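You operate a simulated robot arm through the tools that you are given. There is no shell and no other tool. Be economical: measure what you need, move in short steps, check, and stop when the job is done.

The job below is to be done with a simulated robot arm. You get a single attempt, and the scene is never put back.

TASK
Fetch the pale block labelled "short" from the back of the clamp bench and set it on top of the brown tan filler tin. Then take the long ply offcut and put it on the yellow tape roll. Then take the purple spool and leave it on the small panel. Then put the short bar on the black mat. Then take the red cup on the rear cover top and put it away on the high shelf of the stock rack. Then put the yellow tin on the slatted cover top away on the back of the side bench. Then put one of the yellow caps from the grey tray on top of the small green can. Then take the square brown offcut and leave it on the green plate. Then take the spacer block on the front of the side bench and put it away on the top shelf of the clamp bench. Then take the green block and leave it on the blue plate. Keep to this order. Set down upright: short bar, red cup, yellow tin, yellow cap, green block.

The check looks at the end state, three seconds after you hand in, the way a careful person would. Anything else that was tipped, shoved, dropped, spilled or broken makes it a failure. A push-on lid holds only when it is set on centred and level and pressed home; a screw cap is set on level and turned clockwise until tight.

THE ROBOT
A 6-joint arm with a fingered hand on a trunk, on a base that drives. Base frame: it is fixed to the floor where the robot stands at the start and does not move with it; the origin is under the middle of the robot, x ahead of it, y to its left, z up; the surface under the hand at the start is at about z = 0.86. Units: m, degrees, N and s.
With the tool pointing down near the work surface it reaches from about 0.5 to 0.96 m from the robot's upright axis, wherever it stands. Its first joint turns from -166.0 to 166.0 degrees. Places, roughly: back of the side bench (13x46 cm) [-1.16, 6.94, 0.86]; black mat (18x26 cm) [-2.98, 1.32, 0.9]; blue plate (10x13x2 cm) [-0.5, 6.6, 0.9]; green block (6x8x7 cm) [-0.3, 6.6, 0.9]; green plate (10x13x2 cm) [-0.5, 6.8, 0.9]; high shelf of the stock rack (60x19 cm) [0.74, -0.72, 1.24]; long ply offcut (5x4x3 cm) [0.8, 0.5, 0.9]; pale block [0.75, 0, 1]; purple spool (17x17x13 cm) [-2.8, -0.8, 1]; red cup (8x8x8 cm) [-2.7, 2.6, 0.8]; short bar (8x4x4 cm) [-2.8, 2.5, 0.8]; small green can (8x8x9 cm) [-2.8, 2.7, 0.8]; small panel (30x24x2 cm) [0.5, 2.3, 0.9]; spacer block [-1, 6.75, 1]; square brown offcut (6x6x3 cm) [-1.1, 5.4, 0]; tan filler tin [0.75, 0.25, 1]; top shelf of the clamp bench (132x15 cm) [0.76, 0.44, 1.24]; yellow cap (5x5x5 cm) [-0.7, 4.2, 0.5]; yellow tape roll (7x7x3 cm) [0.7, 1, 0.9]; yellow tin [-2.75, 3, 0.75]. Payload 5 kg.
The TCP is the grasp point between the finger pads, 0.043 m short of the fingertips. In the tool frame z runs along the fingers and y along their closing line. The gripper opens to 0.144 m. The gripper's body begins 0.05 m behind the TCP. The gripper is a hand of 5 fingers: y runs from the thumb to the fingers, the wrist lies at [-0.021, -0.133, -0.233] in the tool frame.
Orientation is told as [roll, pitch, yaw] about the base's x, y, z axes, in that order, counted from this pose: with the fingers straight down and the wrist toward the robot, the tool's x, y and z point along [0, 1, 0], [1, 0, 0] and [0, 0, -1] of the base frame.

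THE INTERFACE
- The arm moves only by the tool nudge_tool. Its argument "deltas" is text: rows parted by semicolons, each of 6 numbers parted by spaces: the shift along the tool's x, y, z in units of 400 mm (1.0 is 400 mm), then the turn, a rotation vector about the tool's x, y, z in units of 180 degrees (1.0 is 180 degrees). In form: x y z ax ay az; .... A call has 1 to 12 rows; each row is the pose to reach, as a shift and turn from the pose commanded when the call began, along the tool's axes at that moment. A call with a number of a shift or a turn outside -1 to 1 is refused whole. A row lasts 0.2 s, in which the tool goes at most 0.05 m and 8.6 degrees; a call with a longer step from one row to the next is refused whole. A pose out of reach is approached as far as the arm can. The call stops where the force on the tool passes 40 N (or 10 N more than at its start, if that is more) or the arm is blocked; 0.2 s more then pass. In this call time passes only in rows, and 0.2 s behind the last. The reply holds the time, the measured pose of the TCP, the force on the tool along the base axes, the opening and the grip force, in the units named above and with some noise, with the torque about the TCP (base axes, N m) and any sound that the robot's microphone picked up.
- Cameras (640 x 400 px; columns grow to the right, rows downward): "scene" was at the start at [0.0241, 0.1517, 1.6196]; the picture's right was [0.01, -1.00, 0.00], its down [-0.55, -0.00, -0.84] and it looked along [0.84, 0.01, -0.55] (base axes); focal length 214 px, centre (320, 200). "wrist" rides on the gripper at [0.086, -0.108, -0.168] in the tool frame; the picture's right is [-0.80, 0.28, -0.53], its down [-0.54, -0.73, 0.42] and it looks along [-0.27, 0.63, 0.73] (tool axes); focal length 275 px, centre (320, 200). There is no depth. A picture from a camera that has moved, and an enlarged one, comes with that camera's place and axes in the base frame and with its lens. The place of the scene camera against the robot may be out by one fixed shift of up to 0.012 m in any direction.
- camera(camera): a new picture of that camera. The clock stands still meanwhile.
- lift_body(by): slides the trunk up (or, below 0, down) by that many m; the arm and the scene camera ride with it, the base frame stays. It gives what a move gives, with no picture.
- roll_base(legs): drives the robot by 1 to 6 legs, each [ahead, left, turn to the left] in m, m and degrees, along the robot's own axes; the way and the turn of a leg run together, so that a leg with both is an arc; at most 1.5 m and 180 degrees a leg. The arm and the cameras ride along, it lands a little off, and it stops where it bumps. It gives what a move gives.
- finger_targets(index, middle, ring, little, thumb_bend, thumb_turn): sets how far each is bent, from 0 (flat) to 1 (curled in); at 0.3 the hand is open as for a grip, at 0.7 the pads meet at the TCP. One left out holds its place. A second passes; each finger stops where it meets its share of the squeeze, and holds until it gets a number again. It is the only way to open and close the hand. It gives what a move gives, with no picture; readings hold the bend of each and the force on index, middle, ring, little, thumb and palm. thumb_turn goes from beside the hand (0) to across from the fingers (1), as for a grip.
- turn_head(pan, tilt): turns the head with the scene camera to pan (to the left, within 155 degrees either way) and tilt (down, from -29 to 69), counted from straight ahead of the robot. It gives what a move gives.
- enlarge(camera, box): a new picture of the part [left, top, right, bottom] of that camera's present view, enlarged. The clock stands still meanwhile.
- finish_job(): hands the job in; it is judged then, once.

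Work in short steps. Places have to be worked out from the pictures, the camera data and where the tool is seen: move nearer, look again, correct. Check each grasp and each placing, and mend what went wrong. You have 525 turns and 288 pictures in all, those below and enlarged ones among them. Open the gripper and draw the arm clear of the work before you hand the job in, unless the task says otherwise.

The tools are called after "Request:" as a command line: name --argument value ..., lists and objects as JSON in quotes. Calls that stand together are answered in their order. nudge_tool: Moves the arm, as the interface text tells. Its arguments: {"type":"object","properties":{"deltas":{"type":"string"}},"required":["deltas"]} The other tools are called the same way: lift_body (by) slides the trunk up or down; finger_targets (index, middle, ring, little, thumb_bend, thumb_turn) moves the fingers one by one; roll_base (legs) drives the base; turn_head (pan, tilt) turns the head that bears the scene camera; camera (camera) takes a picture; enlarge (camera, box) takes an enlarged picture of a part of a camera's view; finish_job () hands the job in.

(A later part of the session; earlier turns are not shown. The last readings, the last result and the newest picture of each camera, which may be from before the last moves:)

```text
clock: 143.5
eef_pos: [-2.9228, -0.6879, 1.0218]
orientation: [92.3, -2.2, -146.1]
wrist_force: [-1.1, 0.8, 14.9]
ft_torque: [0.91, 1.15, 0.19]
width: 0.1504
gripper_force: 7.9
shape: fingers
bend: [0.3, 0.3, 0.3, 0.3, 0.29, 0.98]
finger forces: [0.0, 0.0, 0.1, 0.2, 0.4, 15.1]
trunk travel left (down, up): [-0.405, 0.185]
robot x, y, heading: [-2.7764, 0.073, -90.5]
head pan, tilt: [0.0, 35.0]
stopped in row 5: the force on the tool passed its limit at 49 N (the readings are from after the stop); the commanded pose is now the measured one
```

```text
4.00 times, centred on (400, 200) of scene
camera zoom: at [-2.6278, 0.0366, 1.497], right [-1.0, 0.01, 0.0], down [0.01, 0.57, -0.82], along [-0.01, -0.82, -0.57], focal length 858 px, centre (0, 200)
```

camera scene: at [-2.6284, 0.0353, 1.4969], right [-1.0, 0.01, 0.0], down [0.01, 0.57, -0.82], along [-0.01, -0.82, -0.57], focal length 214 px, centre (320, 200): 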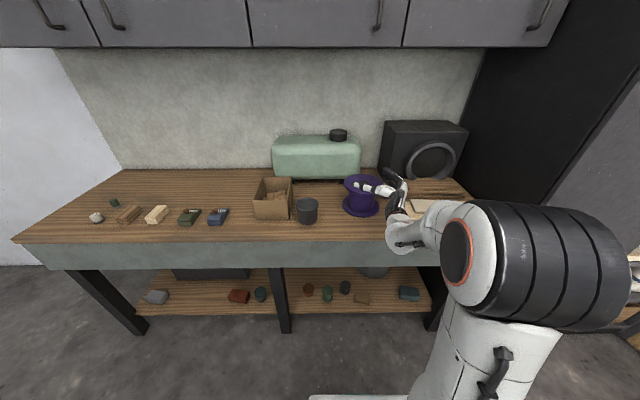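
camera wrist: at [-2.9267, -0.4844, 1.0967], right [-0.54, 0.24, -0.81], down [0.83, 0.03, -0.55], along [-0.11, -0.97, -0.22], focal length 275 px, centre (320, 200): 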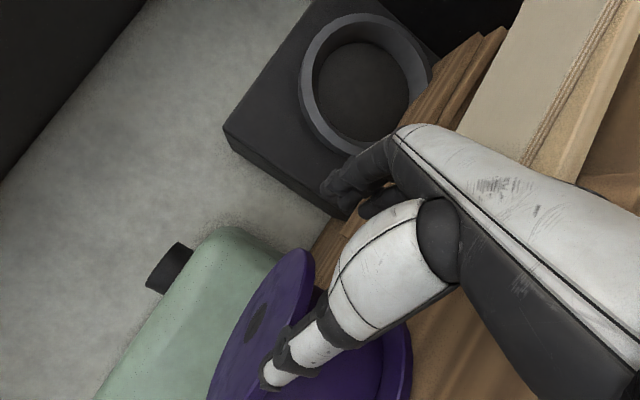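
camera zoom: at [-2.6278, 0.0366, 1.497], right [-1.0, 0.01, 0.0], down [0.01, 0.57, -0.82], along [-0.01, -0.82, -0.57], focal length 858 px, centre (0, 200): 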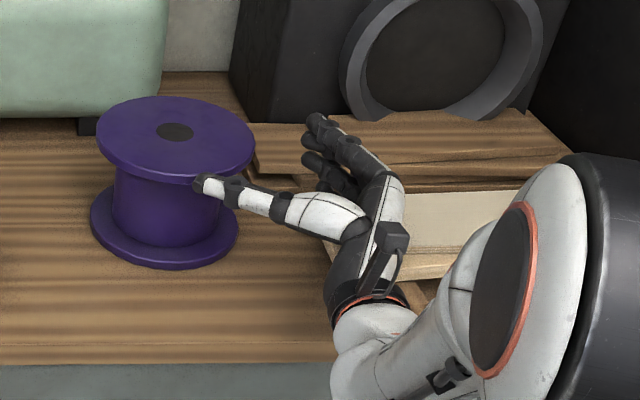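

The hand's underside met the plank stack (taller than thought). I rise, and turn further to approach straight from the front instead, where it is free.

Request:
nudge_tool --deltas "0.1 0 0 0 0 0; 0.18 -0.03 0 -0.03 0.01 0; 0.18 -0.12 -0.01 -0.07 0.01 0; 0.18 -0.198 -0.02 -0.11 0.01 0; 0.18 -0.198 -0.02 -0.145 0.01 0"

Request:
camera --camera "wrist"

Request:
enlarge --camera "scene" --box '[280, 130, 520, 280]'

```text
clock: 144.7
eef_pos: [-2.9203, -0.6232, 1.0678]
orientation: [94.7, -1.5, -160.0]
wrist_force: [0.3, 0.0, 0.4]
ft_torque: [0.04, 0.0, -0.04]
width: 0.1499
gripper_force: 0.1
shape: fingers
bend: [0.3, 0.3, 0.3, 0.3, 0.3, 0.98]
finger forces: [0.0, 0.0, 0.0, 0.1, 0.0, 0.0]
out of reach, approached as far as the arm can: row 3, 4, 5
trunk travel left (down, up): [-0.405, 0.185]
robot x, y, heading: [-2.7788, 0.0692, -91.2]
head pan, tilt: [0.0, 35.0]
```

```text
196 pictures are left
camera wrist: at [-2.8768, -0.4239, 1.1359], right [-0.45, 0.33, -0.83], down [0.83, -0.19, -0.53], along [-0.34, -0.92, -0.19], focal length 275 px, centre (320, 200)
```

wrist: 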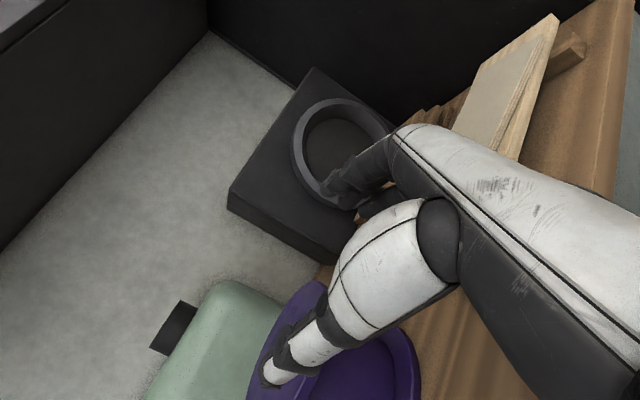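

```text
2.67 times, centred on (400, 205) of scene
camera zoom: at [-2.6283, 0.0353, 1.4969], right [-1.0, 0.01, 0.0], down [0.01, 0.57, -0.82], along [-0.01, -0.82, -0.57], focal length 572 px, centre (107, 187)
```

zoom: 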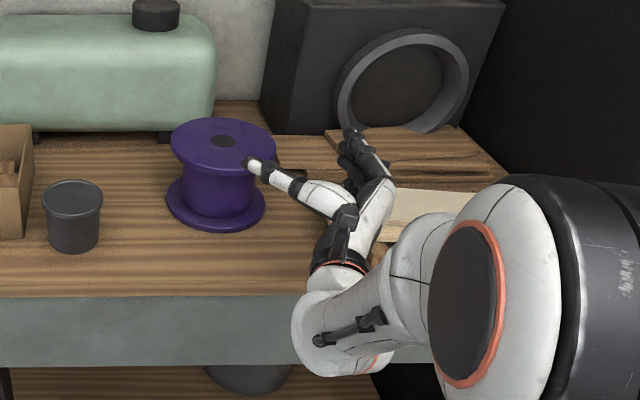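

The wrist is too close to the body; I back the base 0.13 m, then set the pose again.

Request:
roll_base --legs '[[-0.13, 0, 0]]'

Request:
nudge_tool --deltas "0 -0.03 0.06 -0.03 -0.01 0; 0 -0.08 0.12 -0.066 -0.02 0; 0 -0.12 0.18 -0.066 -0.026 0"

```text
clock: 146.0
eef_pos: [-2.9186, -0.4939, 1.0679]
orientation: [94.7, -1.5, -159.9]
wrist_force: [1.0, 0.4, -0.3]
ft_torque: [0.03, -0.04, -0.03]
width: 0.15
gripper_force: 0.1
shape: fingers
bend: [0.3, 0.3, 0.3, 0.3, 0.3, 0.98]
finger forces: [0.1, 0.1, 0.1, 0.0, 0.1, 0.0]
trunk travel left (down, up): [-0.405, 0.185]
robot x, y, heading: [-2.7742, 0.2022, -90.7]
head pan, tilt: [0.0, 35.0]
```

```text
clock: 146.8
eef_pos: [-2.9186, -0.4937, 1.0673]
orientation: [94.7, -1.5, -159.9]
wrist_force: [-0.2, 0.1, 0.2]
ft_torque: [-0.01, -0.03, 0.02]
width: 0.1498
gripper_force: 0.0
shape: fingers
bend: [0.3, 0.3, 0.3, 0.3, 0.3, 0.98]
finger forces: [0.0, 0.1, 0.0, 0.0, 0.0, 0.1]
out of reach, approached as far as the arm can: row 1, 2, 3
trunk travel left (down, up): [-0.405, 0.185]
robot x, y, heading: [-2.7748, 0.2023, -90.8]
head pan, tilt: [0.0, 35.0]
```

Request:
nudge_tool --deltas "0 0 0.1 0 0 0; 0 0 0.2 0 0 0; 0 0 0.3 0 0 0"

```text
clock: 147.6
eef_pos: [-2.918, -0.591, 1.0645]
orientation: [95.3, -2.2, -157.2]
wrist_force: [0.5, 0.4, -0.9]
ft_torque: [-0.01, -0.04, -0.03]
width: 0.1498
gripper_force: 0.0
shape: fingers
bend: [0.3, 0.3, 0.3, 0.3, 0.3, 0.98]
finger forces: [0.0, 0.0, 0.1, 0.0, 0.0, 0.0]
out of reach, approached as far as the arm can: row 1, 2, 3
trunk travel left (down, up): [-0.405, 0.185]
robot x, y, heading: [-2.7741, 0.2024, -90.8]
head pan, tilt: [0.0, 35.0]
```

Relative to the body this yaw is limited to about -56°. Turning the base itself solves it: I raise the hand a bit, shift the base left 0.37 m and turn it 29° right.

Request:
nudge_tool --deltas "0.06 0 -0.05 0 0 0; 0.12 0 -0.1 0 0 0; 0.18 0 -0.15 0 0 0"

Request:
roll_base --legs '[[0, 0.37, 0]]'

Request:
roll_base --legs '[[0, 0, -29]]'

Request:
camera --camera "scene"

```text
clock: 148.4
eef_pos: [-2.9441, -0.5245, 1.1299]
orientation: [94.8, -1.5, -159.4]
wrist_force: [-0.9, -0.7, -0.3]
ft_torque: [-0.06, 0.01, -0.04]
width: 0.1499
gripper_force: 0.0
shape: fingers
bend: [0.3, 0.3, 0.3, 0.3, 0.3, 0.98]
finger forces: [0.1, 0.0, 0.1, 0.1, 0.1, 0.0]
out of reach, approached as far as the arm can: row 1, 2, 3
trunk travel left (down, up): [-0.405, 0.185]
robot x, y, heading: [-2.7791, 0.2005, -91.0]
head pan, tilt: [0.0, 35.0]
```

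```text
clock: 150.7
eef_pos: [-2.576, -0.5282, 1.1287]
orientation: [94.9, -1.8, -159.2]
wrist_force: [-0.8, 0.5, -0.7]
ft_torque: [-0.01, 0.01, -0.02]
width: 0.1499
gripper_force: 0.1
shape: fingers
bend: [0.3, 0.3, 0.3, 0.3, 0.3, 0.98]
finger forces: [0.1, 0.1, 0.0, 0.0, 0.0, 0.0]
trunk travel left (down, up): [-0.405, 0.185]
robot x, y, heading: [-2.4097, 0.1954, -90.6]
head pan, tilt: [0.0, 35.0]
```

```text
clock: 152.6
eef_pos: [-2.9094, -0.3557, 1.1291]
orientation: [94.8, -1.7, 171.5]
wrist_force: [0.4, 0.2, 0.6]
ft_torque: [0.03, -0.03, 0.0]
width: 0.1499
gripper_force: 0.1
shape: fingers
bend: [0.3, 0.3, 0.3, 0.3, 0.3, 0.98]
finger forces: [0.0, 0.1, 0.1, 0.0, 0.0, 0.0]
trunk travel left (down, up): [-0.405, 0.185]
robot x, y, heading: [-2.4124, 0.1986, -119.6]
head pan, tilt: [0.0, 35.0]
```

```text
194 pictures are left
camera scene: at [-2.294, 0.0889, 1.4969], right [-0.87, 0.5, 0.0], down [0.29, 0.5, -0.82], along [-0.41, -0.71, -0.57], focal length 214 px, centre (320, 200)
```

scene: 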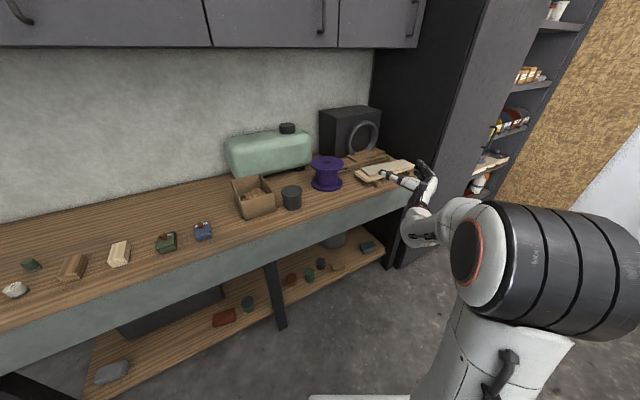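

Now the palm faces the bench squarely. Zoom at the spool to measure it again from this stand.

Request:
enlarge --camera "scene" --box '[270, 130, 390, 220]'

Request:
camera --camera "wrist"

```text
4.44 times, centred on (330, 175) of scene
camera zoom: at [-2.294, 0.0889, 1.4969], right [-0.87, 0.5, 0.0], down [0.29, 0.5, -0.82], along [-0.41, -0.71, -0.57], focal length 953 px, centre (276, 311)
```

zoom: 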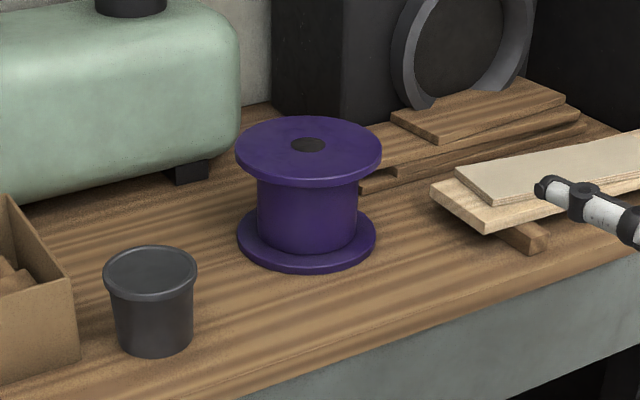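

```text
192 pictures are left
camera wrist: at [-2.7748, -0.2005, 1.1971], right [-0.24, 0.51, -0.83], down [0.63, -0.57, -0.53], along [-0.74, -0.65, -0.19], focal length 275 px, centre (320, 200)
```

wrist: 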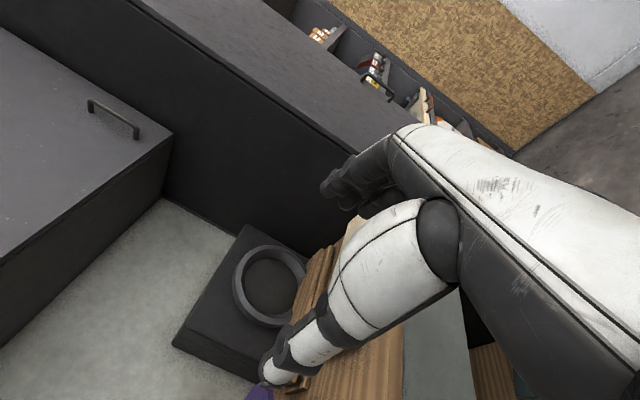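

Spool centre ≈(-2.85,-0.81). Open the hand slightly wider and go to a pre-grasp point straight in front at safe height.

Request:
finger_targets --index 0.26 --middle 0.26 --ring 0.26 --little 0.26 --thumb_bend 0.26

Request:
nudge_tool --deltas "-0.03 -0.05 0.1 0 -0.02 0; -0.06 -0.1 0.2 0 -0.027 0; -0.1 -0.15 0.3 0 -0.027 0; -0.14 -0.2 0.4 0 -0.027 0; -0.18 -0.25 0.5 0 -0.027 0; -0.18 -0.3 0.6 0 -0.027 0; -0.18 -0.314 0.676 0 -0.027 0"

Request:
camera --camera "wrist"

Request:
enlarge --camera "scene" --box '[260, 120, 460, 270]'

```text
clock: 153.6
eef_pos: [-2.9092, -0.3552, 1.1288]
orientation: [94.8, -1.6, 171.6]
wrist_force: [-0.3, 0.3, -0.4]
ft_torque: [0.01, 0.03, 0.02]
width: 0.1625
gripper_force: 0.1
shape: fingers
bend: [0.26, 0.26, 0.26, 0.26, 0.26, 0.98]
finger forces: [0.0, 0.0, 0.0, 0.0, 0.0, 0.2]
trunk travel left (down, up): [-0.405, 0.185]
robot x, y, heading: [-2.4112, 0.1939, -119.9]
head pan, tilt: [0.0, 35.0]
```

```text
clock: 155.2
eef_pos: [-2.9193, -0.5631, 1.0492]
orientation: [91.2, -3.3, -178.1]
wrist_force: [0.0, -0.8, -0.8]
ft_torque: [-0.02, 0.02, -0.05]
width: 0.1626
gripper_force: 0.0
shape: fingers
bend: [0.26, 0.26, 0.26, 0.26, 0.26, 0.98]
finger forces: [0.0, 0.1, 0.0, 0.0, 0.0, 0.0]
out of reach, approached as far as the arm can: row 1, 2, 3, 4, 5, 6, 7
trunk travel left (down, up): [-0.405, 0.185]
robot x, y, heading: [-2.4131, 0.1985, -119.9]
head pan, tilt: [0.0, 35.0]
```

```text
191 pictures are left
camera wrist: at [-2.8124, -0.3915, 1.1257], right [-0.35, 0.51, -0.79], down [0.71, -0.41, -0.57], along [-0.62, -0.76, -0.22], focal length 275 px, centre (320, 200)
```

wrist: 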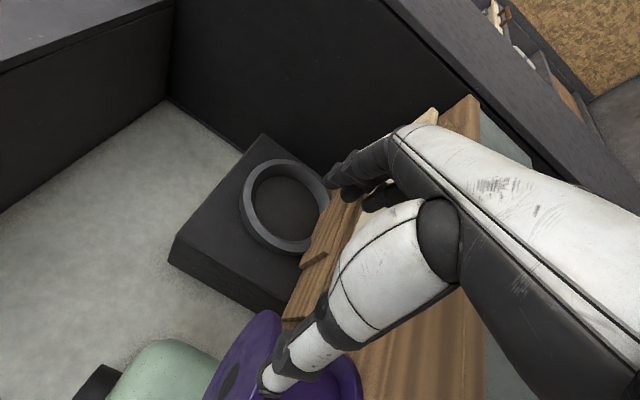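

```text
2.67 times, centred on (360, 195) of scene
camera zoom: at [-2.2938, 0.0889, 1.4968], right [-0.87, 0.5, 0.0], down [0.29, 0.5, -0.82], along [-0.41, -0.71, -0.57], focal length 572 px, centre (213, 213)
```

zoom: 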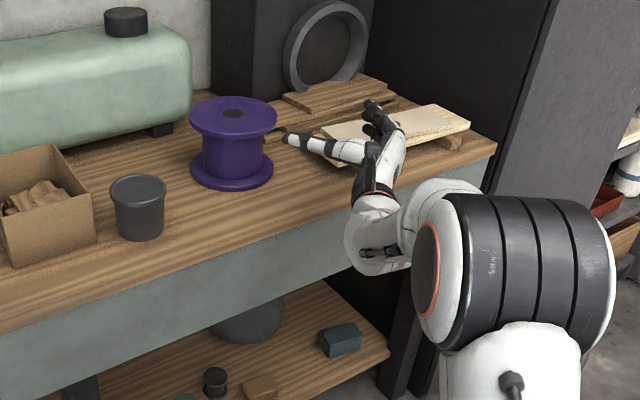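

The hand pose itself is now right (palm to the bench). I'll move the hand with the base and trunk instead: first aligning x.

Request:
roll_base --legs '[[0.0345, 0.1, 0]]'

Request:
lift_body --by -0.12

Request:
camera --camera "wrist"

Request:
enlarge --camera "scene" --box '[260, 80, 460, 230]'

```text
clock: 156.4
eef_pos: [-2.8457, -0.647, 1.0499]
orientation: [91.2, -3.4, -178.1]
wrist_force: [0.5, 0.7, -0.2]
ft_torque: [-0.01, 0.01, -0.01]
width: 0.1626
gripper_force: 0.1
shape: fingers
bend: [0.26, 0.26, 0.26, 0.26, 0.26, 0.98]
finger forces: [0.0, 0.1, 0.0, 0.0, 0.1, 0.2]
trunk travel left (down, up): [-0.405, 0.185]
robot x, y, heading: [-2.3383, 0.1149, -119.8]
head pan, tilt: [0.0, 35.0]
```

```text
clock: 157.5
eef_pos: [-2.8437, -0.6454, 0.9796]
orientation: [92.7, -4.5, -178.2]
wrist_force: [10.1, 12.8, 15.2]
ft_torque: [2.3, -0.38, -1.27]
width: 0.1624
gripper_force: 9.8
shape: fingers
bend: [0.26, 0.26, 0.26, 0.26, 0.26, 0.98]
finger forces: [0.0, 0.1, 0.1, 4.2, 0.1, 16.4]
trunk travel left (down, up): [-0.313, 0.277]
robot x, y, heading: [-2.337, 0.1161, -120.2]
head pan, tilt: [0.0, 35.0]
stopped: the force on the tool passed its limit at 51 N (the readings are from after the stop); the commanded pose is now the measured one
```

```text
189 pictures are left
camera wrist: at [-2.7361, -0.4714, 1.0477], right [-0.36, 0.48, -0.8], down [0.7, -0.43, -0.58], along [-0.62, -0.76, -0.18], focal length 275 px, centre (320, 200)
```

wrist: 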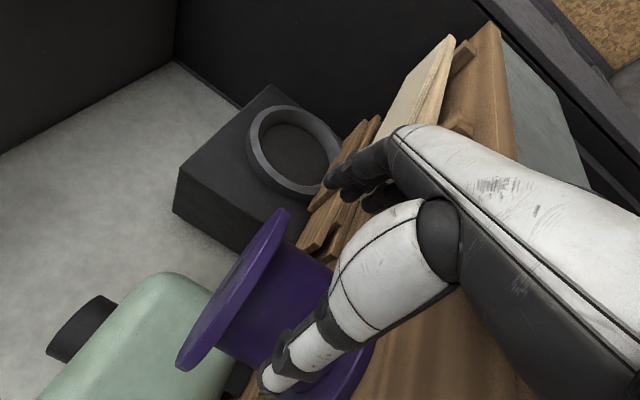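

```text
2.67 times, centred on (360, 155) of scene
camera zoom: at [-2.2182, 0.0087, 1.4041], right [-0.87, 0.5, 0.0], down [0.28, 0.5, -0.82], along [-0.41, -0.71, -0.57], focal length 572 px, centre (213, 320)
```

zoom: 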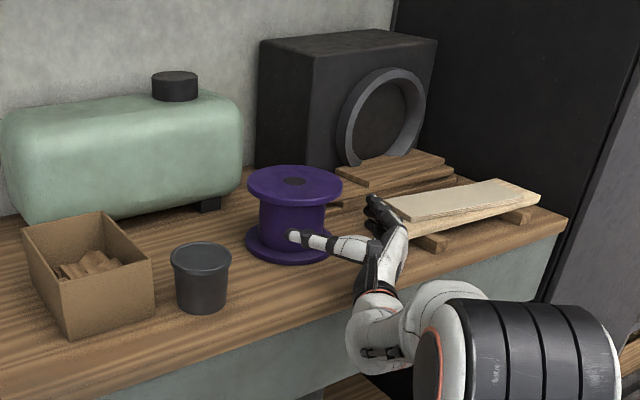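

The hand's underside touched the bench; combined measurements (all consistent) now say the bench top is ≈0.89, so the spool spans 0.89–1.02 with centre ≈(-2.828,-0.767). I relieve the contact by raising slightly and flatten the index so the other three fingers fit under the top flange.

Request:
lift_body --by 0.02

Request:
finger_targets --index 0.0

Request:
camera --camera "wrist"

Request:
enlarge --camera "scene" --box '[320, 100, 440, 190]'

```text
clock: 158.1
eef_pos: [-2.8464, -0.6473, 0.9928]
orientation: [92.2, -4.2, -178.3]
wrist_force: [-0.5, 0.5, 0.2]
ft_torque: [0.01, 0.01, -0.01]
width: 0.1625
gripper_force: 0.0
shape: fingers
bend: [0.26, 0.26, 0.26, 0.26, 0.26, 0.98]
finger forces: [0.0, 0.1, 0.0, 0.1, 0.1, 0.0]
trunk travel left (down, up): [-0.333, 0.257]
robot x, y, heading: [-2.3347, 0.1134, -119.9]
head pan, tilt: [0.0, 35.0]
```

```text
clock: 159.1
eef_pos: [-2.845, -0.6476, 0.9945]
orientation: [92.4, -4.2, -178.1]
wrist_force: [-0.2, -0.4, -0.5]
ft_torque: [-0.01, 0.0, 0.03]
width: 0.2124
gripper_force: 0.0
shape: fingers
bend: [0.0, 0.26, 0.26, 0.26, 0.26, 0.98]
finger forces: [0.0, 0.1, 0.0, 0.0, 0.1, 0.0]
trunk travel left (down, up): [-0.333, 0.257]
robot x, y, heading: [-2.3377, 0.1179, -119.8]
head pan, tilt: [0.0, 35.0]
```

```text
187 pictures are left
camera wrist: at [-2.7378, -0.4737, 1.0643], right [-0.36, 0.49, -0.79], down [0.7, -0.42, -0.58], along [-0.62, -0.76, -0.19], focal length 275 px, centre (320, 200)
```

wrist: 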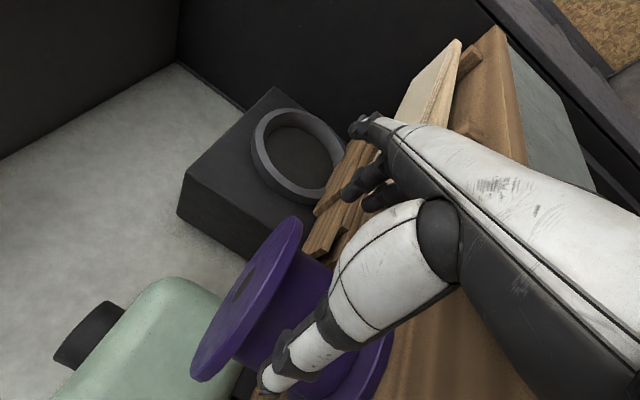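

```text
4.44 times, centred on (380, 145) of scene
camera zoom: at [-2.2202, 0.006, 1.4246], right [-0.87, 0.5, 0.0], down [0.29, 0.5, -0.82], along [-0.41, -0.71, -0.57], focal length 953 px, centre (53, 444)
```

zoom: 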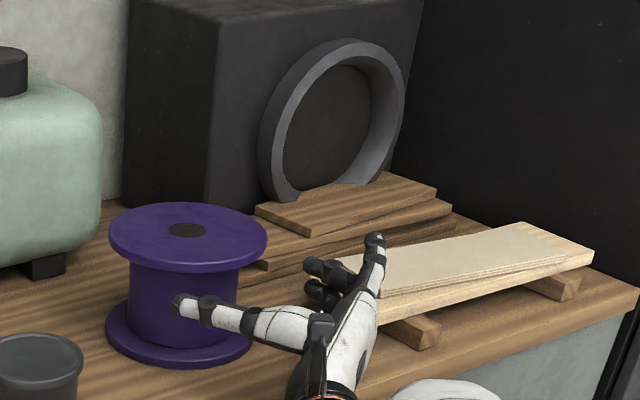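

I rotate about the palm normal so the fingers dip and the wrist heel rises ~8°, to gain height clearance.

Request:
nudge_tool --deltas "0 0 0 0 0 0.025; 0 0 0 0 0 0.05"

```text
clock: 159.7
eef_pos: [-2.8479, -0.6464, 0.9946]
orientation: [92.4, 4.8, -177.2]
wrist_force: [-0.2, 0.1, 0.1]
ft_torque: [-0.02, -0.02, 0.03]
width: 0.212
gripper_force: 0.0
shape: fingers
bend: [0.0, 0.26, 0.26, 0.26, 0.26, 0.98]
finger forces: [0.0, 0.0, 0.0, 0.0, 0.0, 0.0]
trunk travel left (down, up): [-0.333, 0.257]
robot x, y, heading: [-2.3363, 0.1102, -119.8]
head pan, tilt: [0.0, 35.0]
```

Request:
nudge_tool --deltas "0 -0.045 0 0 0 0"

Request:
lift_body --by -0.035

Request:
camera --camera "wrist"

Request:
enlarge --camera "scene" --box '[320, 80, 440, 170]'

```text
clock: 160.1
eef_pos: [-2.8366, -0.64, 0.9936]
orientation: [92.6, 4.6, -176.9]
wrist_force: [0.6, -1.3, -0.3]
ft_torque: [0.0, 0.0, 0.02]
width: 0.2123
gripper_force: 0.0
shape: fingers
bend: [0.0, 0.26, 0.26, 0.26, 0.26, 0.98]
finger forces: [0.0, 0.0, 0.0, 0.0, 0.1, 0.1]
out of reach, approached as far as the arm can: row 1
trunk travel left (down, up): [-0.333, 0.257]
robot x, y, heading: [-2.3369, 0.1121, -119.9]
head pan, tilt: [0.0, 35.0]
```

```text
clock: 160.8
eef_pos: [-2.8362, -0.64, 0.9843]
orientation: [94.1, 3.4, -176.9]
wrist_force: [1.0, 2.4, 11.3]
ft_torque: [1.03, 0.22, -0.18]
width: 0.2121
gripper_force: 5.4
shape: fingers
bend: [0.0, 0.26, 0.26, 0.26, 0.26, 0.98]
finger forces: [0.0, 0.1, 0.1, 11.7, 0.0, 0.1]
trunk travel left (down, up): [-0.304, 0.286]
robot x, y, heading: [-2.3379, 0.1112, -119.9]
head pan, tilt: [0.0, 35.0]
stopped: the force on the tool passed its limit at 48 N (the readings are from after the stop); the commanded pose is now the measured one
```

```text
185 pictures are left
camera wrist: at [-2.7431, -0.4622, 1.0645], right [-0.26, 0.46, -0.85], down [0.78, -0.42, -0.47], along [-0.57, -0.78, -0.25], focal length 275 px, centre (320, 200)
```

wrist: 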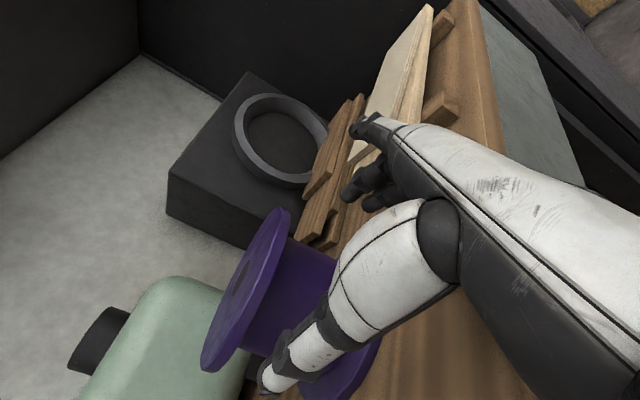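

```text
4.44 times, centred on (380, 125) of scene
camera zoom: at [-2.2191, 0.0075, 1.395], right [-0.87, 0.5, 0.0], down [0.29, 0.5, -0.82], along [-0.41, -0.71, -0.57], focal length 953 px, centre (53, 533)
```

zoom: 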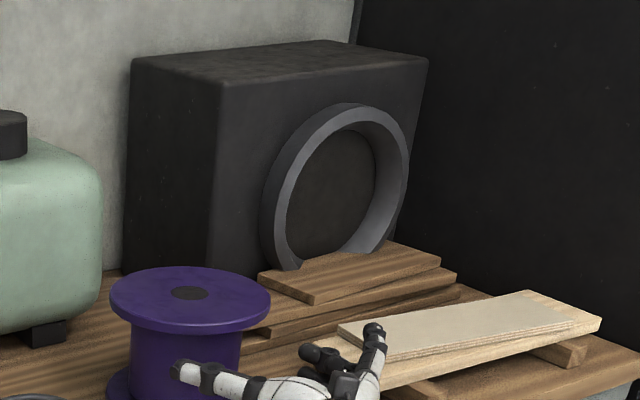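

The little finger touched the bench. I raise, flatten the little finger too (grip with middle, ring and thumb), and lower again.

Request:
lift_body --by 0.02

Request:
finger_targets --little 0.0

Request:
lift_body --by -0.025

```text
clock: 161.4
eef_pos: [-2.8389, -0.6408, 0.9991]
orientation: [93.7, 4.0, -176.9]
wrist_force: [0.2, -0.7, -0.4]
ft_torque: [-0.01, 0.0, 0.03]
width: 0.2121
gripper_force: 0.0
shape: fingers
bend: [0.0, 0.26, 0.26, 0.26, 0.26, 0.98]
finger forces: [0.0, 0.0, 0.1, 0.0, 0.0, 0.0]
trunk travel left (down, up): [-0.324, 0.266]
robot x, y, heading: [-2.3372, 0.1139, -120.1]
head pan, tilt: [0.0, 35.0]
```

```text
clock: 162.4
eef_pos: [-2.8384, -0.6407, 0.9995]
orientation: [93.6, 3.9, -176.9]
wrist_force: [0.6, -0.3, 0.2]
ft_torque: [0.01, -0.01, 0.0]
width: 0.2122
gripper_force: 0.0
shape: fingers
bend: [0.0, 0.26, 0.26, 0.0, 0.26, 0.98]
finger forces: [0.0, 0.1, 0.0, 0.1, 0.1, 0.0]
trunk travel left (down, up): [-0.324, 0.266]
robot x, y, heading: [-2.3376, 0.1144, -119.5]
head pan, tilt: [0.0, 35.0]
```

```text
clock: 163.2
eef_pos: [-2.8361, -0.639, 0.9853]
orientation: [94.4, 3.2, -176.8]
wrist_force: [-0.3, -0.3, 36.7]
ft_torque: [2.1, 2.05, -0.01]
width: 0.2123
gripper_force: 18.5
shape: fingers
bend: [0.0, 0.26, 0.26, 0.02, 0.26, 0.98]
finger forces: [0.0, 0.0, 0.2, 36.1, 0.1, 0.0]
trunk travel left (down, up): [-0.299, 0.291]
robot x, y, heading: [-2.3318, 0.117, -119.9]
head pan, tilt: [0.0, 35.0]
```

Triangulating again, all views agree best with bench top ≈0.907 and spool centre (-2.818,-0.740), z 0.907–1.037. So TCP z≈0.997 suits, with index, middle, ring. Adjust.

Request:
lift_body --by 0.017

Request:
finger_targets --index 0.26 --middle 0.26 --ring 0.26 --thumb_bend 0.26 --little 0.0

Request:
enlarge --camera "scene" --box '[310, 90, 470, 210]'

Request:
camera --camera "wrist"

```text
clock: 163.8
eef_pos: [-2.8369, -0.641, 0.9888]
orientation: [93.5, 4.0, -177.0]
wrist_force: [-3.0, -2.9, 6.5]
ft_torque: [0.08, 0.68, 0.32]
width: 0.2123
gripper_force: 3.1
shape: fingers
bend: [0.0, 0.26, 0.26, 0.01, 0.26, 0.98]
finger forces: [0.0, 0.1, 0.0, 6.4, 0.1, 0.0]
trunk travel left (down, up): [-0.316, 0.274]
robot x, y, heading: [-2.3363, 0.1133, -119.9]
head pan, tilt: [0.0, 35.0]
```

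```text
clock: 164.8
eef_pos: [-2.8386, -0.6391, 0.992]
orientation: [93.6, 3.9, -177.0]
wrist_force: [-1.1, -0.7, 2.3]
ft_torque: [0.03, 0.26, 0.09]
width: 0.1627
gripper_force: 1.5
shape: fingers
bend: [0.26, 0.26, 0.26, 0.0, 0.26, 0.98]
finger forces: [0.0, 0.1, 0.0, 1.8, 0.0, 0.0]
trunk travel left (down, up): [-0.316, 0.274]
robot x, y, heading: [-2.3356, 0.1145, -120.0]
head pan, tilt: [0.0, 35.0]
```

```text
3.33 times, centred on (390, 150) of scene
camera zoom: at [-2.2201, 0.0062, 1.4074], right [-0.87, 0.5, 0.0], down [0.29, 0.5, -0.82], along [-0.41, -0.71, -0.57], focal length 715 px, centre (87, 367)
```

zoom: 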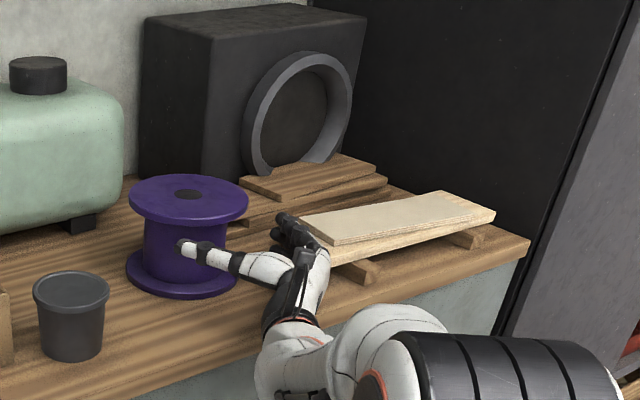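

```text
182 pictures are left
camera wrist: at [-2.7441, -0.4634, 1.0731], right [-0.25, 0.47, -0.85], down [0.78, -0.41, -0.47], along [-0.57, -0.78, -0.26], focal length 275 px, centre (320, 200)
```

wrist: 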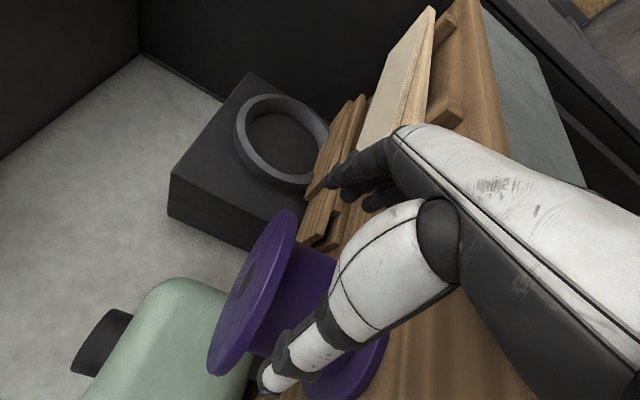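

Raise 1 cm more, shift the base so the hand centres on the hub, and then drive it in.

Request:
lift_body --by 0.008

Request:
roll_base --legs '[[-0.013, 0.0225, 0]]'

Request:
camera --camera "wrist"

```text
clock: 165.4
eef_pos: [-2.8375, -0.641, 0.9992]
orientation: [93.6, 3.8, -177.0]
wrist_force: [-0.6, 0.2, -0.9]
ft_torque: [0.02, 0.0, -0.01]
width: 0.1627
gripper_force: 0.0
shape: fingers
bend: [0.26, 0.26, 0.26, 0.0, 0.26, 0.98]
finger forces: [0.1, 0.0, 0.1, 0.1, 0.0, 0.0]
trunk travel left (down, up): [-0.324, 0.266]
robot x, y, heading: [-2.3353, 0.1143, -119.9]
head pan, tilt: [0.0, 35.0]
```

```text
clock: 166.2
eef_pos: [-2.8123, -0.6395, 0.9991]
orientation: [93.6, 3.7, -176.8]
wrist_force: [-0.2, 0.5, -0.1]
ft_torque: [0.0, 0.01, 0.0]
width: 0.1626
gripper_force: 0.0
shape: fingers
bend: [0.26, 0.26, 0.26, 0.0, 0.26, 0.98]
finger forces: [0.0, 0.1, 0.0, 0.0, 0.0, 0.0]
trunk travel left (down, up): [-0.324, 0.266]
robot x, y, heading: [-2.3114, 0.1097, -119.8]
head pan, tilt: [0.0, 35.0]
```

```text
181 pictures are left
camera wrist: at [-2.7184, -0.4632, 1.0814], right [-0.25, 0.47, -0.85], down [0.78, -0.41, -0.47], along [-0.57, -0.78, -0.26], focal length 275 px, centre (320, 200)
```

wrist: 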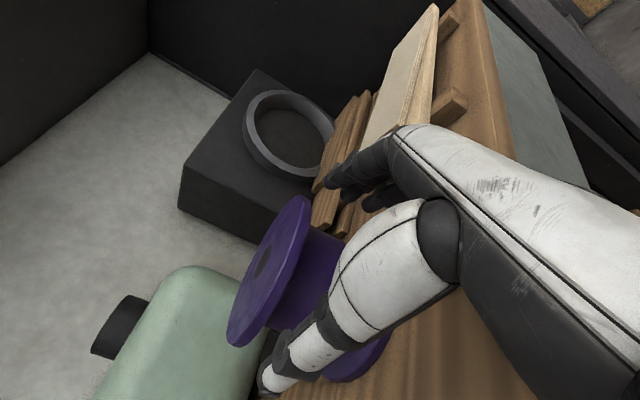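

Thumb left of the hub, fingers right. Drive forward 5 cm first.

Request:
roll_base --legs '[[0.0435, 0.025, 0]]'

Request:
camera --camera "wrist"

Request:
enlarge --camera "scene" --box '[310, 90, 470, 210]'

```text
clock: 167.1
eef_pos: [-2.8108, -0.6918, 1.0001]
orientation: [93.6, 3.8, -176.8]
wrist_force: [0.3, -0.6, -2.7]
ft_torque: [0.06, -0.19, -0.03]
width: 0.1627
gripper_force: 0.9
shape: fingers
bend: [0.26, 0.26, 0.26, 0.0, 0.26, 0.98]
finger forces: [2.1, 0.0, 0.1, 0.0, 0.0, 0.0]
trunk travel left (down, up): [-0.324, 0.266]
robot x, y, heading: [-2.3075, 0.0627, -120.0]
head pan, tilt: [0.0, 35.0]
```

```text
180 pictures are left
camera wrist: at [-2.7181, -0.5155, 1.0811], right [-0.25, 0.47, -0.85], down [0.78, -0.41, -0.47], along [-0.57, -0.78, -0.26], focal length 275 px, centre (320, 200)
```

wrist: 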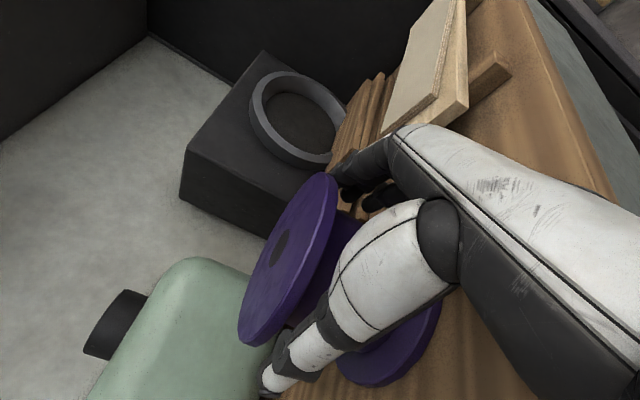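

```text
3.33 times, centred on (390, 150) of scene
camera zoom: at [-2.1947, -0.0453, 1.4154], right [-0.87, 0.5, 0.0], down [0.29, 0.5, -0.82], along [-0.41, -0.71, -0.57], focal length 715 px, centre (87, 367)
```

zoom: 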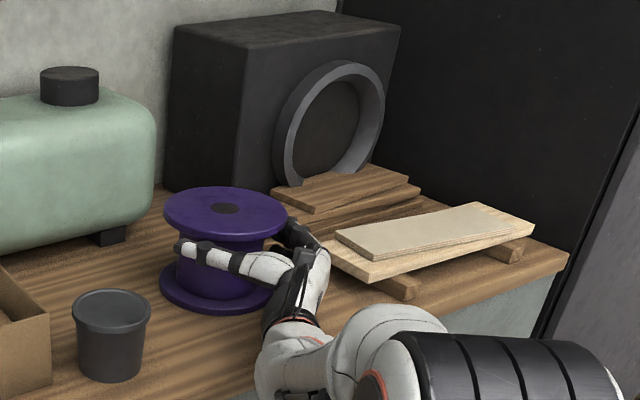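

Index is brushing the top flange's underside; I take it out of the grip and continue in with middle, ring, thumb.

Request:
finger_targets --index 0.0

Request:
roll_base --legs '[[0.037, 0.019, 0]]'

Request:
camera --camera "wrist"

```text
clock: 168.1
eef_pos: [-2.8109, -0.6923, 0.9991]
orientation: [93.6, 3.8, -176.8]
wrist_force: [-0.2, -0.3, -0.2]
ft_torque: [0.01, 0.02, 0.0]
width: 0.2124
gripper_force: 0.0
shape: fingers
bend: [0.0, 0.26, 0.26, 0.0, 0.26, 0.98]
finger forces: [0.0, 0.0, 0.0, 0.1, 0.1, 0.1]
trunk travel left (down, up): [-0.324, 0.266]
robot x, y, heading: [-2.3079, 0.0658, -119.8]
head pan, tilt: [0.0, 35.0]
```

```text
clock: 169.0
eef_pos: [-2.8128, -0.7345, 0.9985]
orientation: [93.6, 3.8, -176.8]
wrist_force: [1.1, -0.2, -0.8]
ft_torque: [-0.01, 0.02, 0.01]
width: 0.2132
gripper_force: 0.6
shape: fingers
bend: [0.0, 0.26, 0.26, 0.0, 0.25, 0.98]
finger forces: [0.1, 0.0, 0.0, 0.0, 0.7, 0.0]
trunk travel left (down, up): [-0.324, 0.266]
robot x, y, heading: [-2.3172, 0.0233, -120.2]
head pan, tilt: [0.0, 35.0]
```

```text
178 pictures are left
camera wrist: at [-2.7202, -0.5577, 1.0812], right [-0.25, 0.47, -0.85], down [0.78, -0.41, -0.47], along [-0.57, -0.78, -0.26], focal length 275 px, centre (320, 200)
```

wrist: 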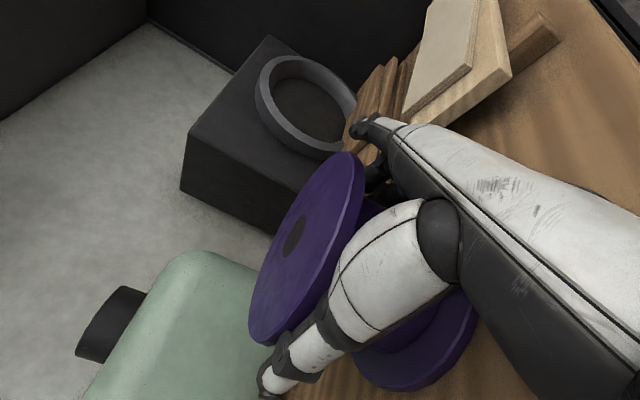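

Centred enough. Close thumb, middle and ring on the hub.

Request:
finger_targets --middle 0.6 --ring 0.6 --thumb_bend 0.6

Request:
camera --camera "wrist"

```text
clock: 170.0
eef_pos: [-2.8135, -0.7349, 1.0027]
orientation: [93.8, 3.7, -176.8]
wrist_force: [0.4, -0.4, 8.8]
ft_torque: [-0.3, 1.05, -0.01]
width: 0.1916
gripper_force: 25.1
shape: fingers
bend: [0.0, 0.41, 0.41, 0.0, 0.47, 0.96]
finger forces: [0.1, 12.1, 12.8, 0.0, 25.6, 0.0]
trunk travel left (down, up): [-0.324, 0.266]
robot x, y, heading: [-2.3153, 0.0192, -119.8]
head pan, tilt: [0.0, 35.0]
```

```text
177 pictures are left
camera wrist: at [-2.7196, -0.5572, 1.0827], right [-0.26, 0.47, -0.85], down [0.78, -0.41, -0.47], along [-0.57, -0.78, -0.26], focal length 275 px, centre (320, 200)
```

wrist: 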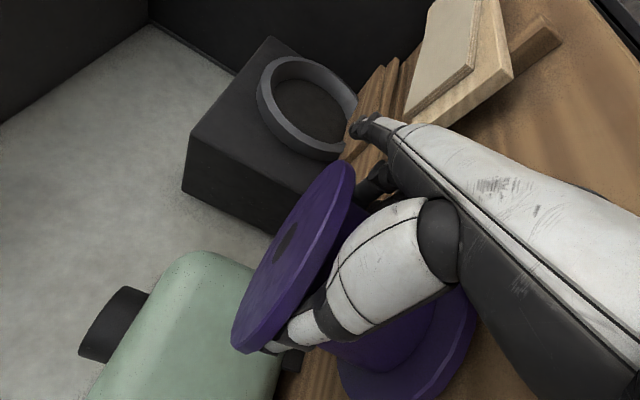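

Gripped with 25 N. Lift with the trunk and check.

Request:
lift_body --by 0.03

Request:
lift_body --by 0.07

Request:
camera --camera "scene"

```text
clock: 170.8
eef_pos: [-2.8137, -0.7352, 1.0266]
orientation: [93.5, 3.9, -176.8]
wrist_force: [-1.1, -0.6, -3.4]
ft_torque: [0.1, -0.01, 0.02]
width: 0.1895
gripper_force: 22.3
shape: fingers
bend: [0.0, 0.41, 0.41, 0.0, 0.48, 0.95]
finger forces: [0.0, 12.4, 10.6, 0.1, 22.2, 0.1]
trunk travel left (down, up): [-0.354, 0.236]
robot x, y, heading: [-2.3168, 0.019, -119.7]
head pan, tilt: [0.0, 35.0]
```

```text
clock: 171.8
eef_pos: [-2.8136, -0.7352, 1.0985]
orientation: [93.6, 3.8, -176.7]
wrist_force: [0.1, 0.0, -4.7]
ft_torque: [0.15, 0.03, 0.0]
width: 0.1897
gripper_force: 22.5
shape: fingers
bend: [0.0, 0.41, 0.41, 0.0, 0.48, 0.95]
finger forces: [0.0, 12.5, 10.7, 0.0, 22.3, 0.0]
trunk travel left (down, up): [-0.424, 0.166]
robot x, y, heading: [-2.3143, 0.0181, -120.0]
head pan, tilt: [0.0, 35.0]
```

```text
176 pictures are left
camera scene: at [-2.1972, -0.0881, 1.5154], right [-0.87, 0.5, 0.0], down [0.29, 0.5, -0.82], along [-0.41, -0.71, -0.57], focal length 214 px, centre (320, 200)
```

scene: 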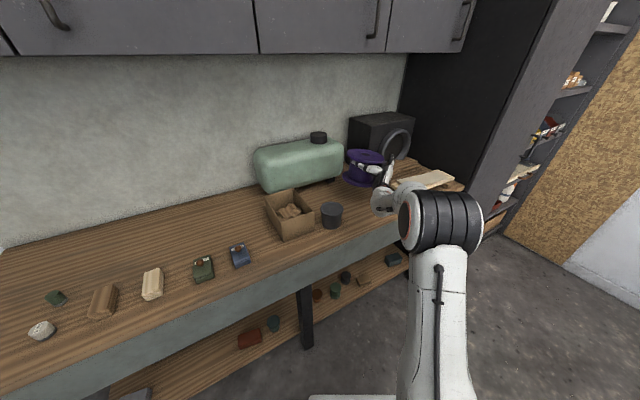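

The spool is lifted (≈0.47 kg). I raise the trunk, back off from the bench slightly, and carry it along the corridor to the open floor.

Request:
lift_body --by 0.16

Request:
roll_base --legs '[[-0.13, -0.075, 0], [-0.747, 1.3, 0]]'

Request:
camera --camera "scene"

```text
clock: 173.7
eef_pos: [-2.8137, -0.7346, 1.2594]
orientation: [93.6, 3.9, -176.8]
wrist_force: [-0.2, 0.7, -4.3]
ft_torque: [0.13, 0.02, -0.03]
width: 0.1897
gripper_force: 22.1
shape: fingers
bend: [0.0, 0.41, 0.41, 0.0, 0.48, 0.95]
finger forces: [0.0, 12.5, 10.5, 0.0, 22.2, 0.0]
trunk travel left (down, up): [-0.584, 0.006]
robot x, y, heading: [-2.3143, 0.0205, -119.9]
head pan, tilt: [0.0, 35.0]
```

```text
clock: 182.1
eef_pos: [-1.281, -0.5637, 1.2591]
orientation: [93.6, 3.8, -174.1]
wrist_force: [0.4, 0.5, -5.3]
ft_torque: [0.13, 0.02, -0.03]
width: 0.1896
gripper_force: 22.8
shape: fingers
bend: [0.0, 0.41, 0.41, 0.0, 0.48, 0.95]
finger forces: [0.0, 12.4, 10.7, 0.0, 22.2, 0.0]
trunk travel left (down, up): [-0.584, 0.006]
robot x, y, heading: [-0.8173, 0.2144, -117.0]
head pan, tilt: [0.0, 35.0]
```

```text
175 pictures are left
camera scene: at [-0.6972, 0.1136, 1.6754], right [-0.89, 0.45, 0.0], down [0.26, 0.51, -0.82], along [-0.37, -0.73, -0.57], focal length 214 px, centre (320, 200)
```

scene: 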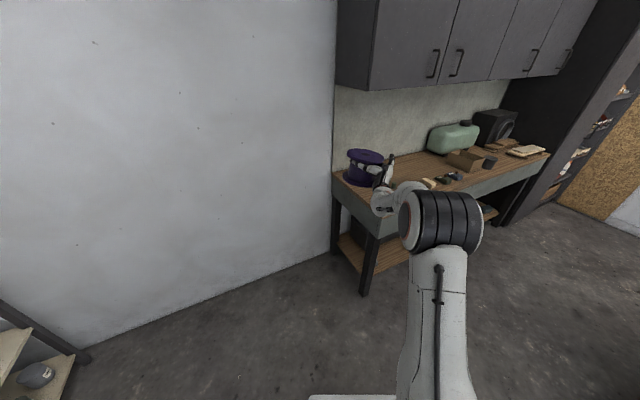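

Turn to face +x, then strafe along +y toward the panel's table, and look.

Request:
roll_base --legs '[[0, 0, 117], [0, 1.2, 0]]'

Request:
turn_head --pan 25 --tilt 25

Request:
camera --camera "scene"

```text
clock: 193.1
eef_pos: [0.0719, 1.3877, 1.2592]
orientation: [93.6, 3.9, -55.6]
wrist_force: [0.2, 0.3, -4.4]
ft_torque: [-0.08, 0.11, 0.0]
width: 0.1893
gripper_force: 21.2
shape: fingers
bend: [0.0, 0.41, 0.41, 0.0, 0.48, 0.95]
finger forces: [0.0, 11.8, 10.3, 0.0, 21.0, 0.0]
trunk travel left (down, up): [-0.584, 0.006]
robot x, y, heading: [-0.833, 1.4252, 1.5]
head pan, tilt: [0.0, 35.0]
```

```text
clock: 193.9
eef_pos: [0.0704, 1.3869, 1.2589]
orientation: [93.7, 3.8, -55.6]
wrist_force: [-0.5, -0.4, -3.6]
ft_torque: [-0.06, 0.11, 0.01]
width: 0.189
gripper_force: 21.4
shape: fingers
bend: [0.0, 0.41, 0.41, 0.0, 0.48, 0.95]
finger forces: [0.0, 11.9, 10.2, 0.0, 21.0, 0.0]
trunk travel left (down, up): [-0.584, 0.006]
robot x, y, heading: [-0.8342, 1.4267, 1.4]
head pan, tilt: [25.0, 25.0]
```

```text
174 pictures are left
camera scene: at [-0.8188, 1.6151, 1.6911], right [0.44, -0.9, 0.0], down [-0.38, -0.19, -0.91], along [0.81, 0.4, -0.42], focal length 214 px, centre (320, 200)
```

scene: 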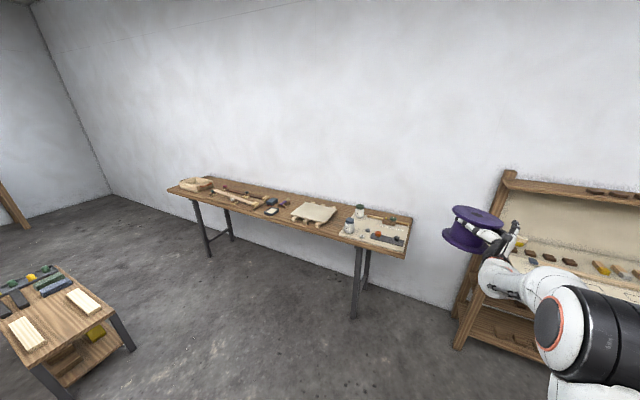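

Request:
enlarge --camera "scene" --box '[240, 170, 440, 290]'

```text
3.20 times, centred on (340, 230) of scene
camera zoom: at [-0.8188, 1.6151, 1.6911], right [0.44, -0.9, 0.0], down [-0.38, -0.19, -0.91], along [0.81, 0.4, -0.42], focal length 686 px, centre (256, 104)
```

zoom: 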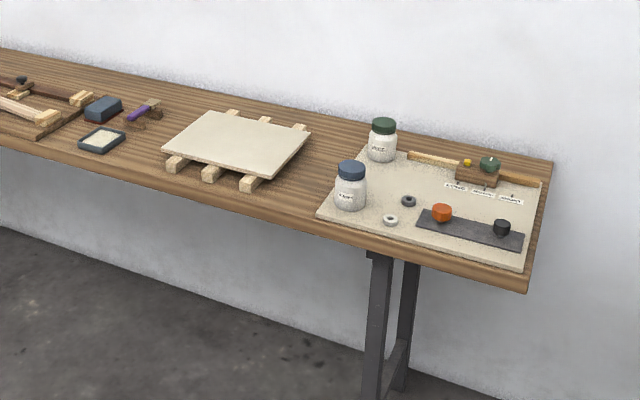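

The panel (on battens) is centred ≈(0.47,2.30), top ≈0.91. Strafe left and move partly ahead.

Request:
roll_base --legs '[[0.02, 0.9, 0], [0.25, 0, 0]]'

Request:
turn_head --pan 0 --tilt 33

Request:
camera --camera "scene"

Request:
camera --camera "wrist"

```text
clock: 200.2
eef_pos: [0.3253, 2.2882, 1.2583]
orientation: [93.4, 3.9, -56.7]
wrist_force: [-0.4, 0.2, -4.0]
ft_torque: [-0.07, 0.09, -0.01]
width: 0.189
gripper_force: 22.2
shape: fingers
bend: [0.0, 0.41, 0.41, 0.0, 0.48, 0.95]
finger forces: [0.0, 11.8, 10.3, 0.1, 21.0, 0.0]
trunk travel left (down, up): [-0.584, 0.006]
robot x, y, heading: [-0.5831, 2.3429, 0.7]
head pan, tilt: [25.0, 25.0]
```

```text
clock: 201.1
eef_pos: [0.3234, 2.2892, 1.2589]
orientation: [93.5, 3.9, -56.7]
wrist_force: [0.8, -0.6, -4.8]
ft_torque: [-0.1, 0.14, 0.01]
width: 0.1891
gripper_force: 21.6
shape: fingers
bend: [0.0, 0.41, 0.41, 0.0, 0.48, 0.95]
finger forces: [0.0, 12.0, 10.3, 0.0, 21.0, 0.0]
trunk travel left (down, up): [-0.584, 0.006]
robot x, y, heading: [-0.5835, 2.3422, 0.4]
head pan, tilt: [0.0, 33.0]
```

```text
172 pictures are left
camera scene: at [-0.5559, 2.4936, 1.6785], right [0.01, -1.0, 0.0], down [-0.54, 0.0, -0.84], along [0.84, 0.01, -0.54], focal length 214 px, centre (320, 200)
```

scene: 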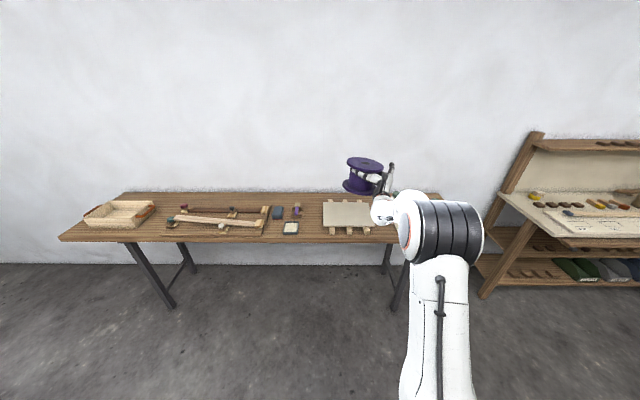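

```text
171 pictures are left
camera wrist: at [0.1225, 2.2789, 1.3403], right [-0.28, -0.46, -0.84], down [-0.04, 0.88, -0.47], along [0.96, -0.1, -0.26], focal length 275 px, centre (320, 200)
```

wrist: 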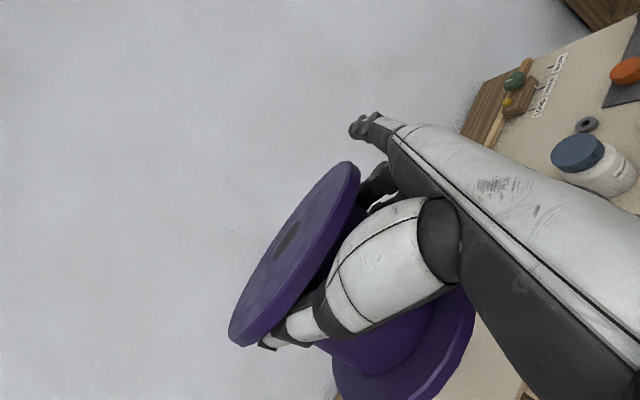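

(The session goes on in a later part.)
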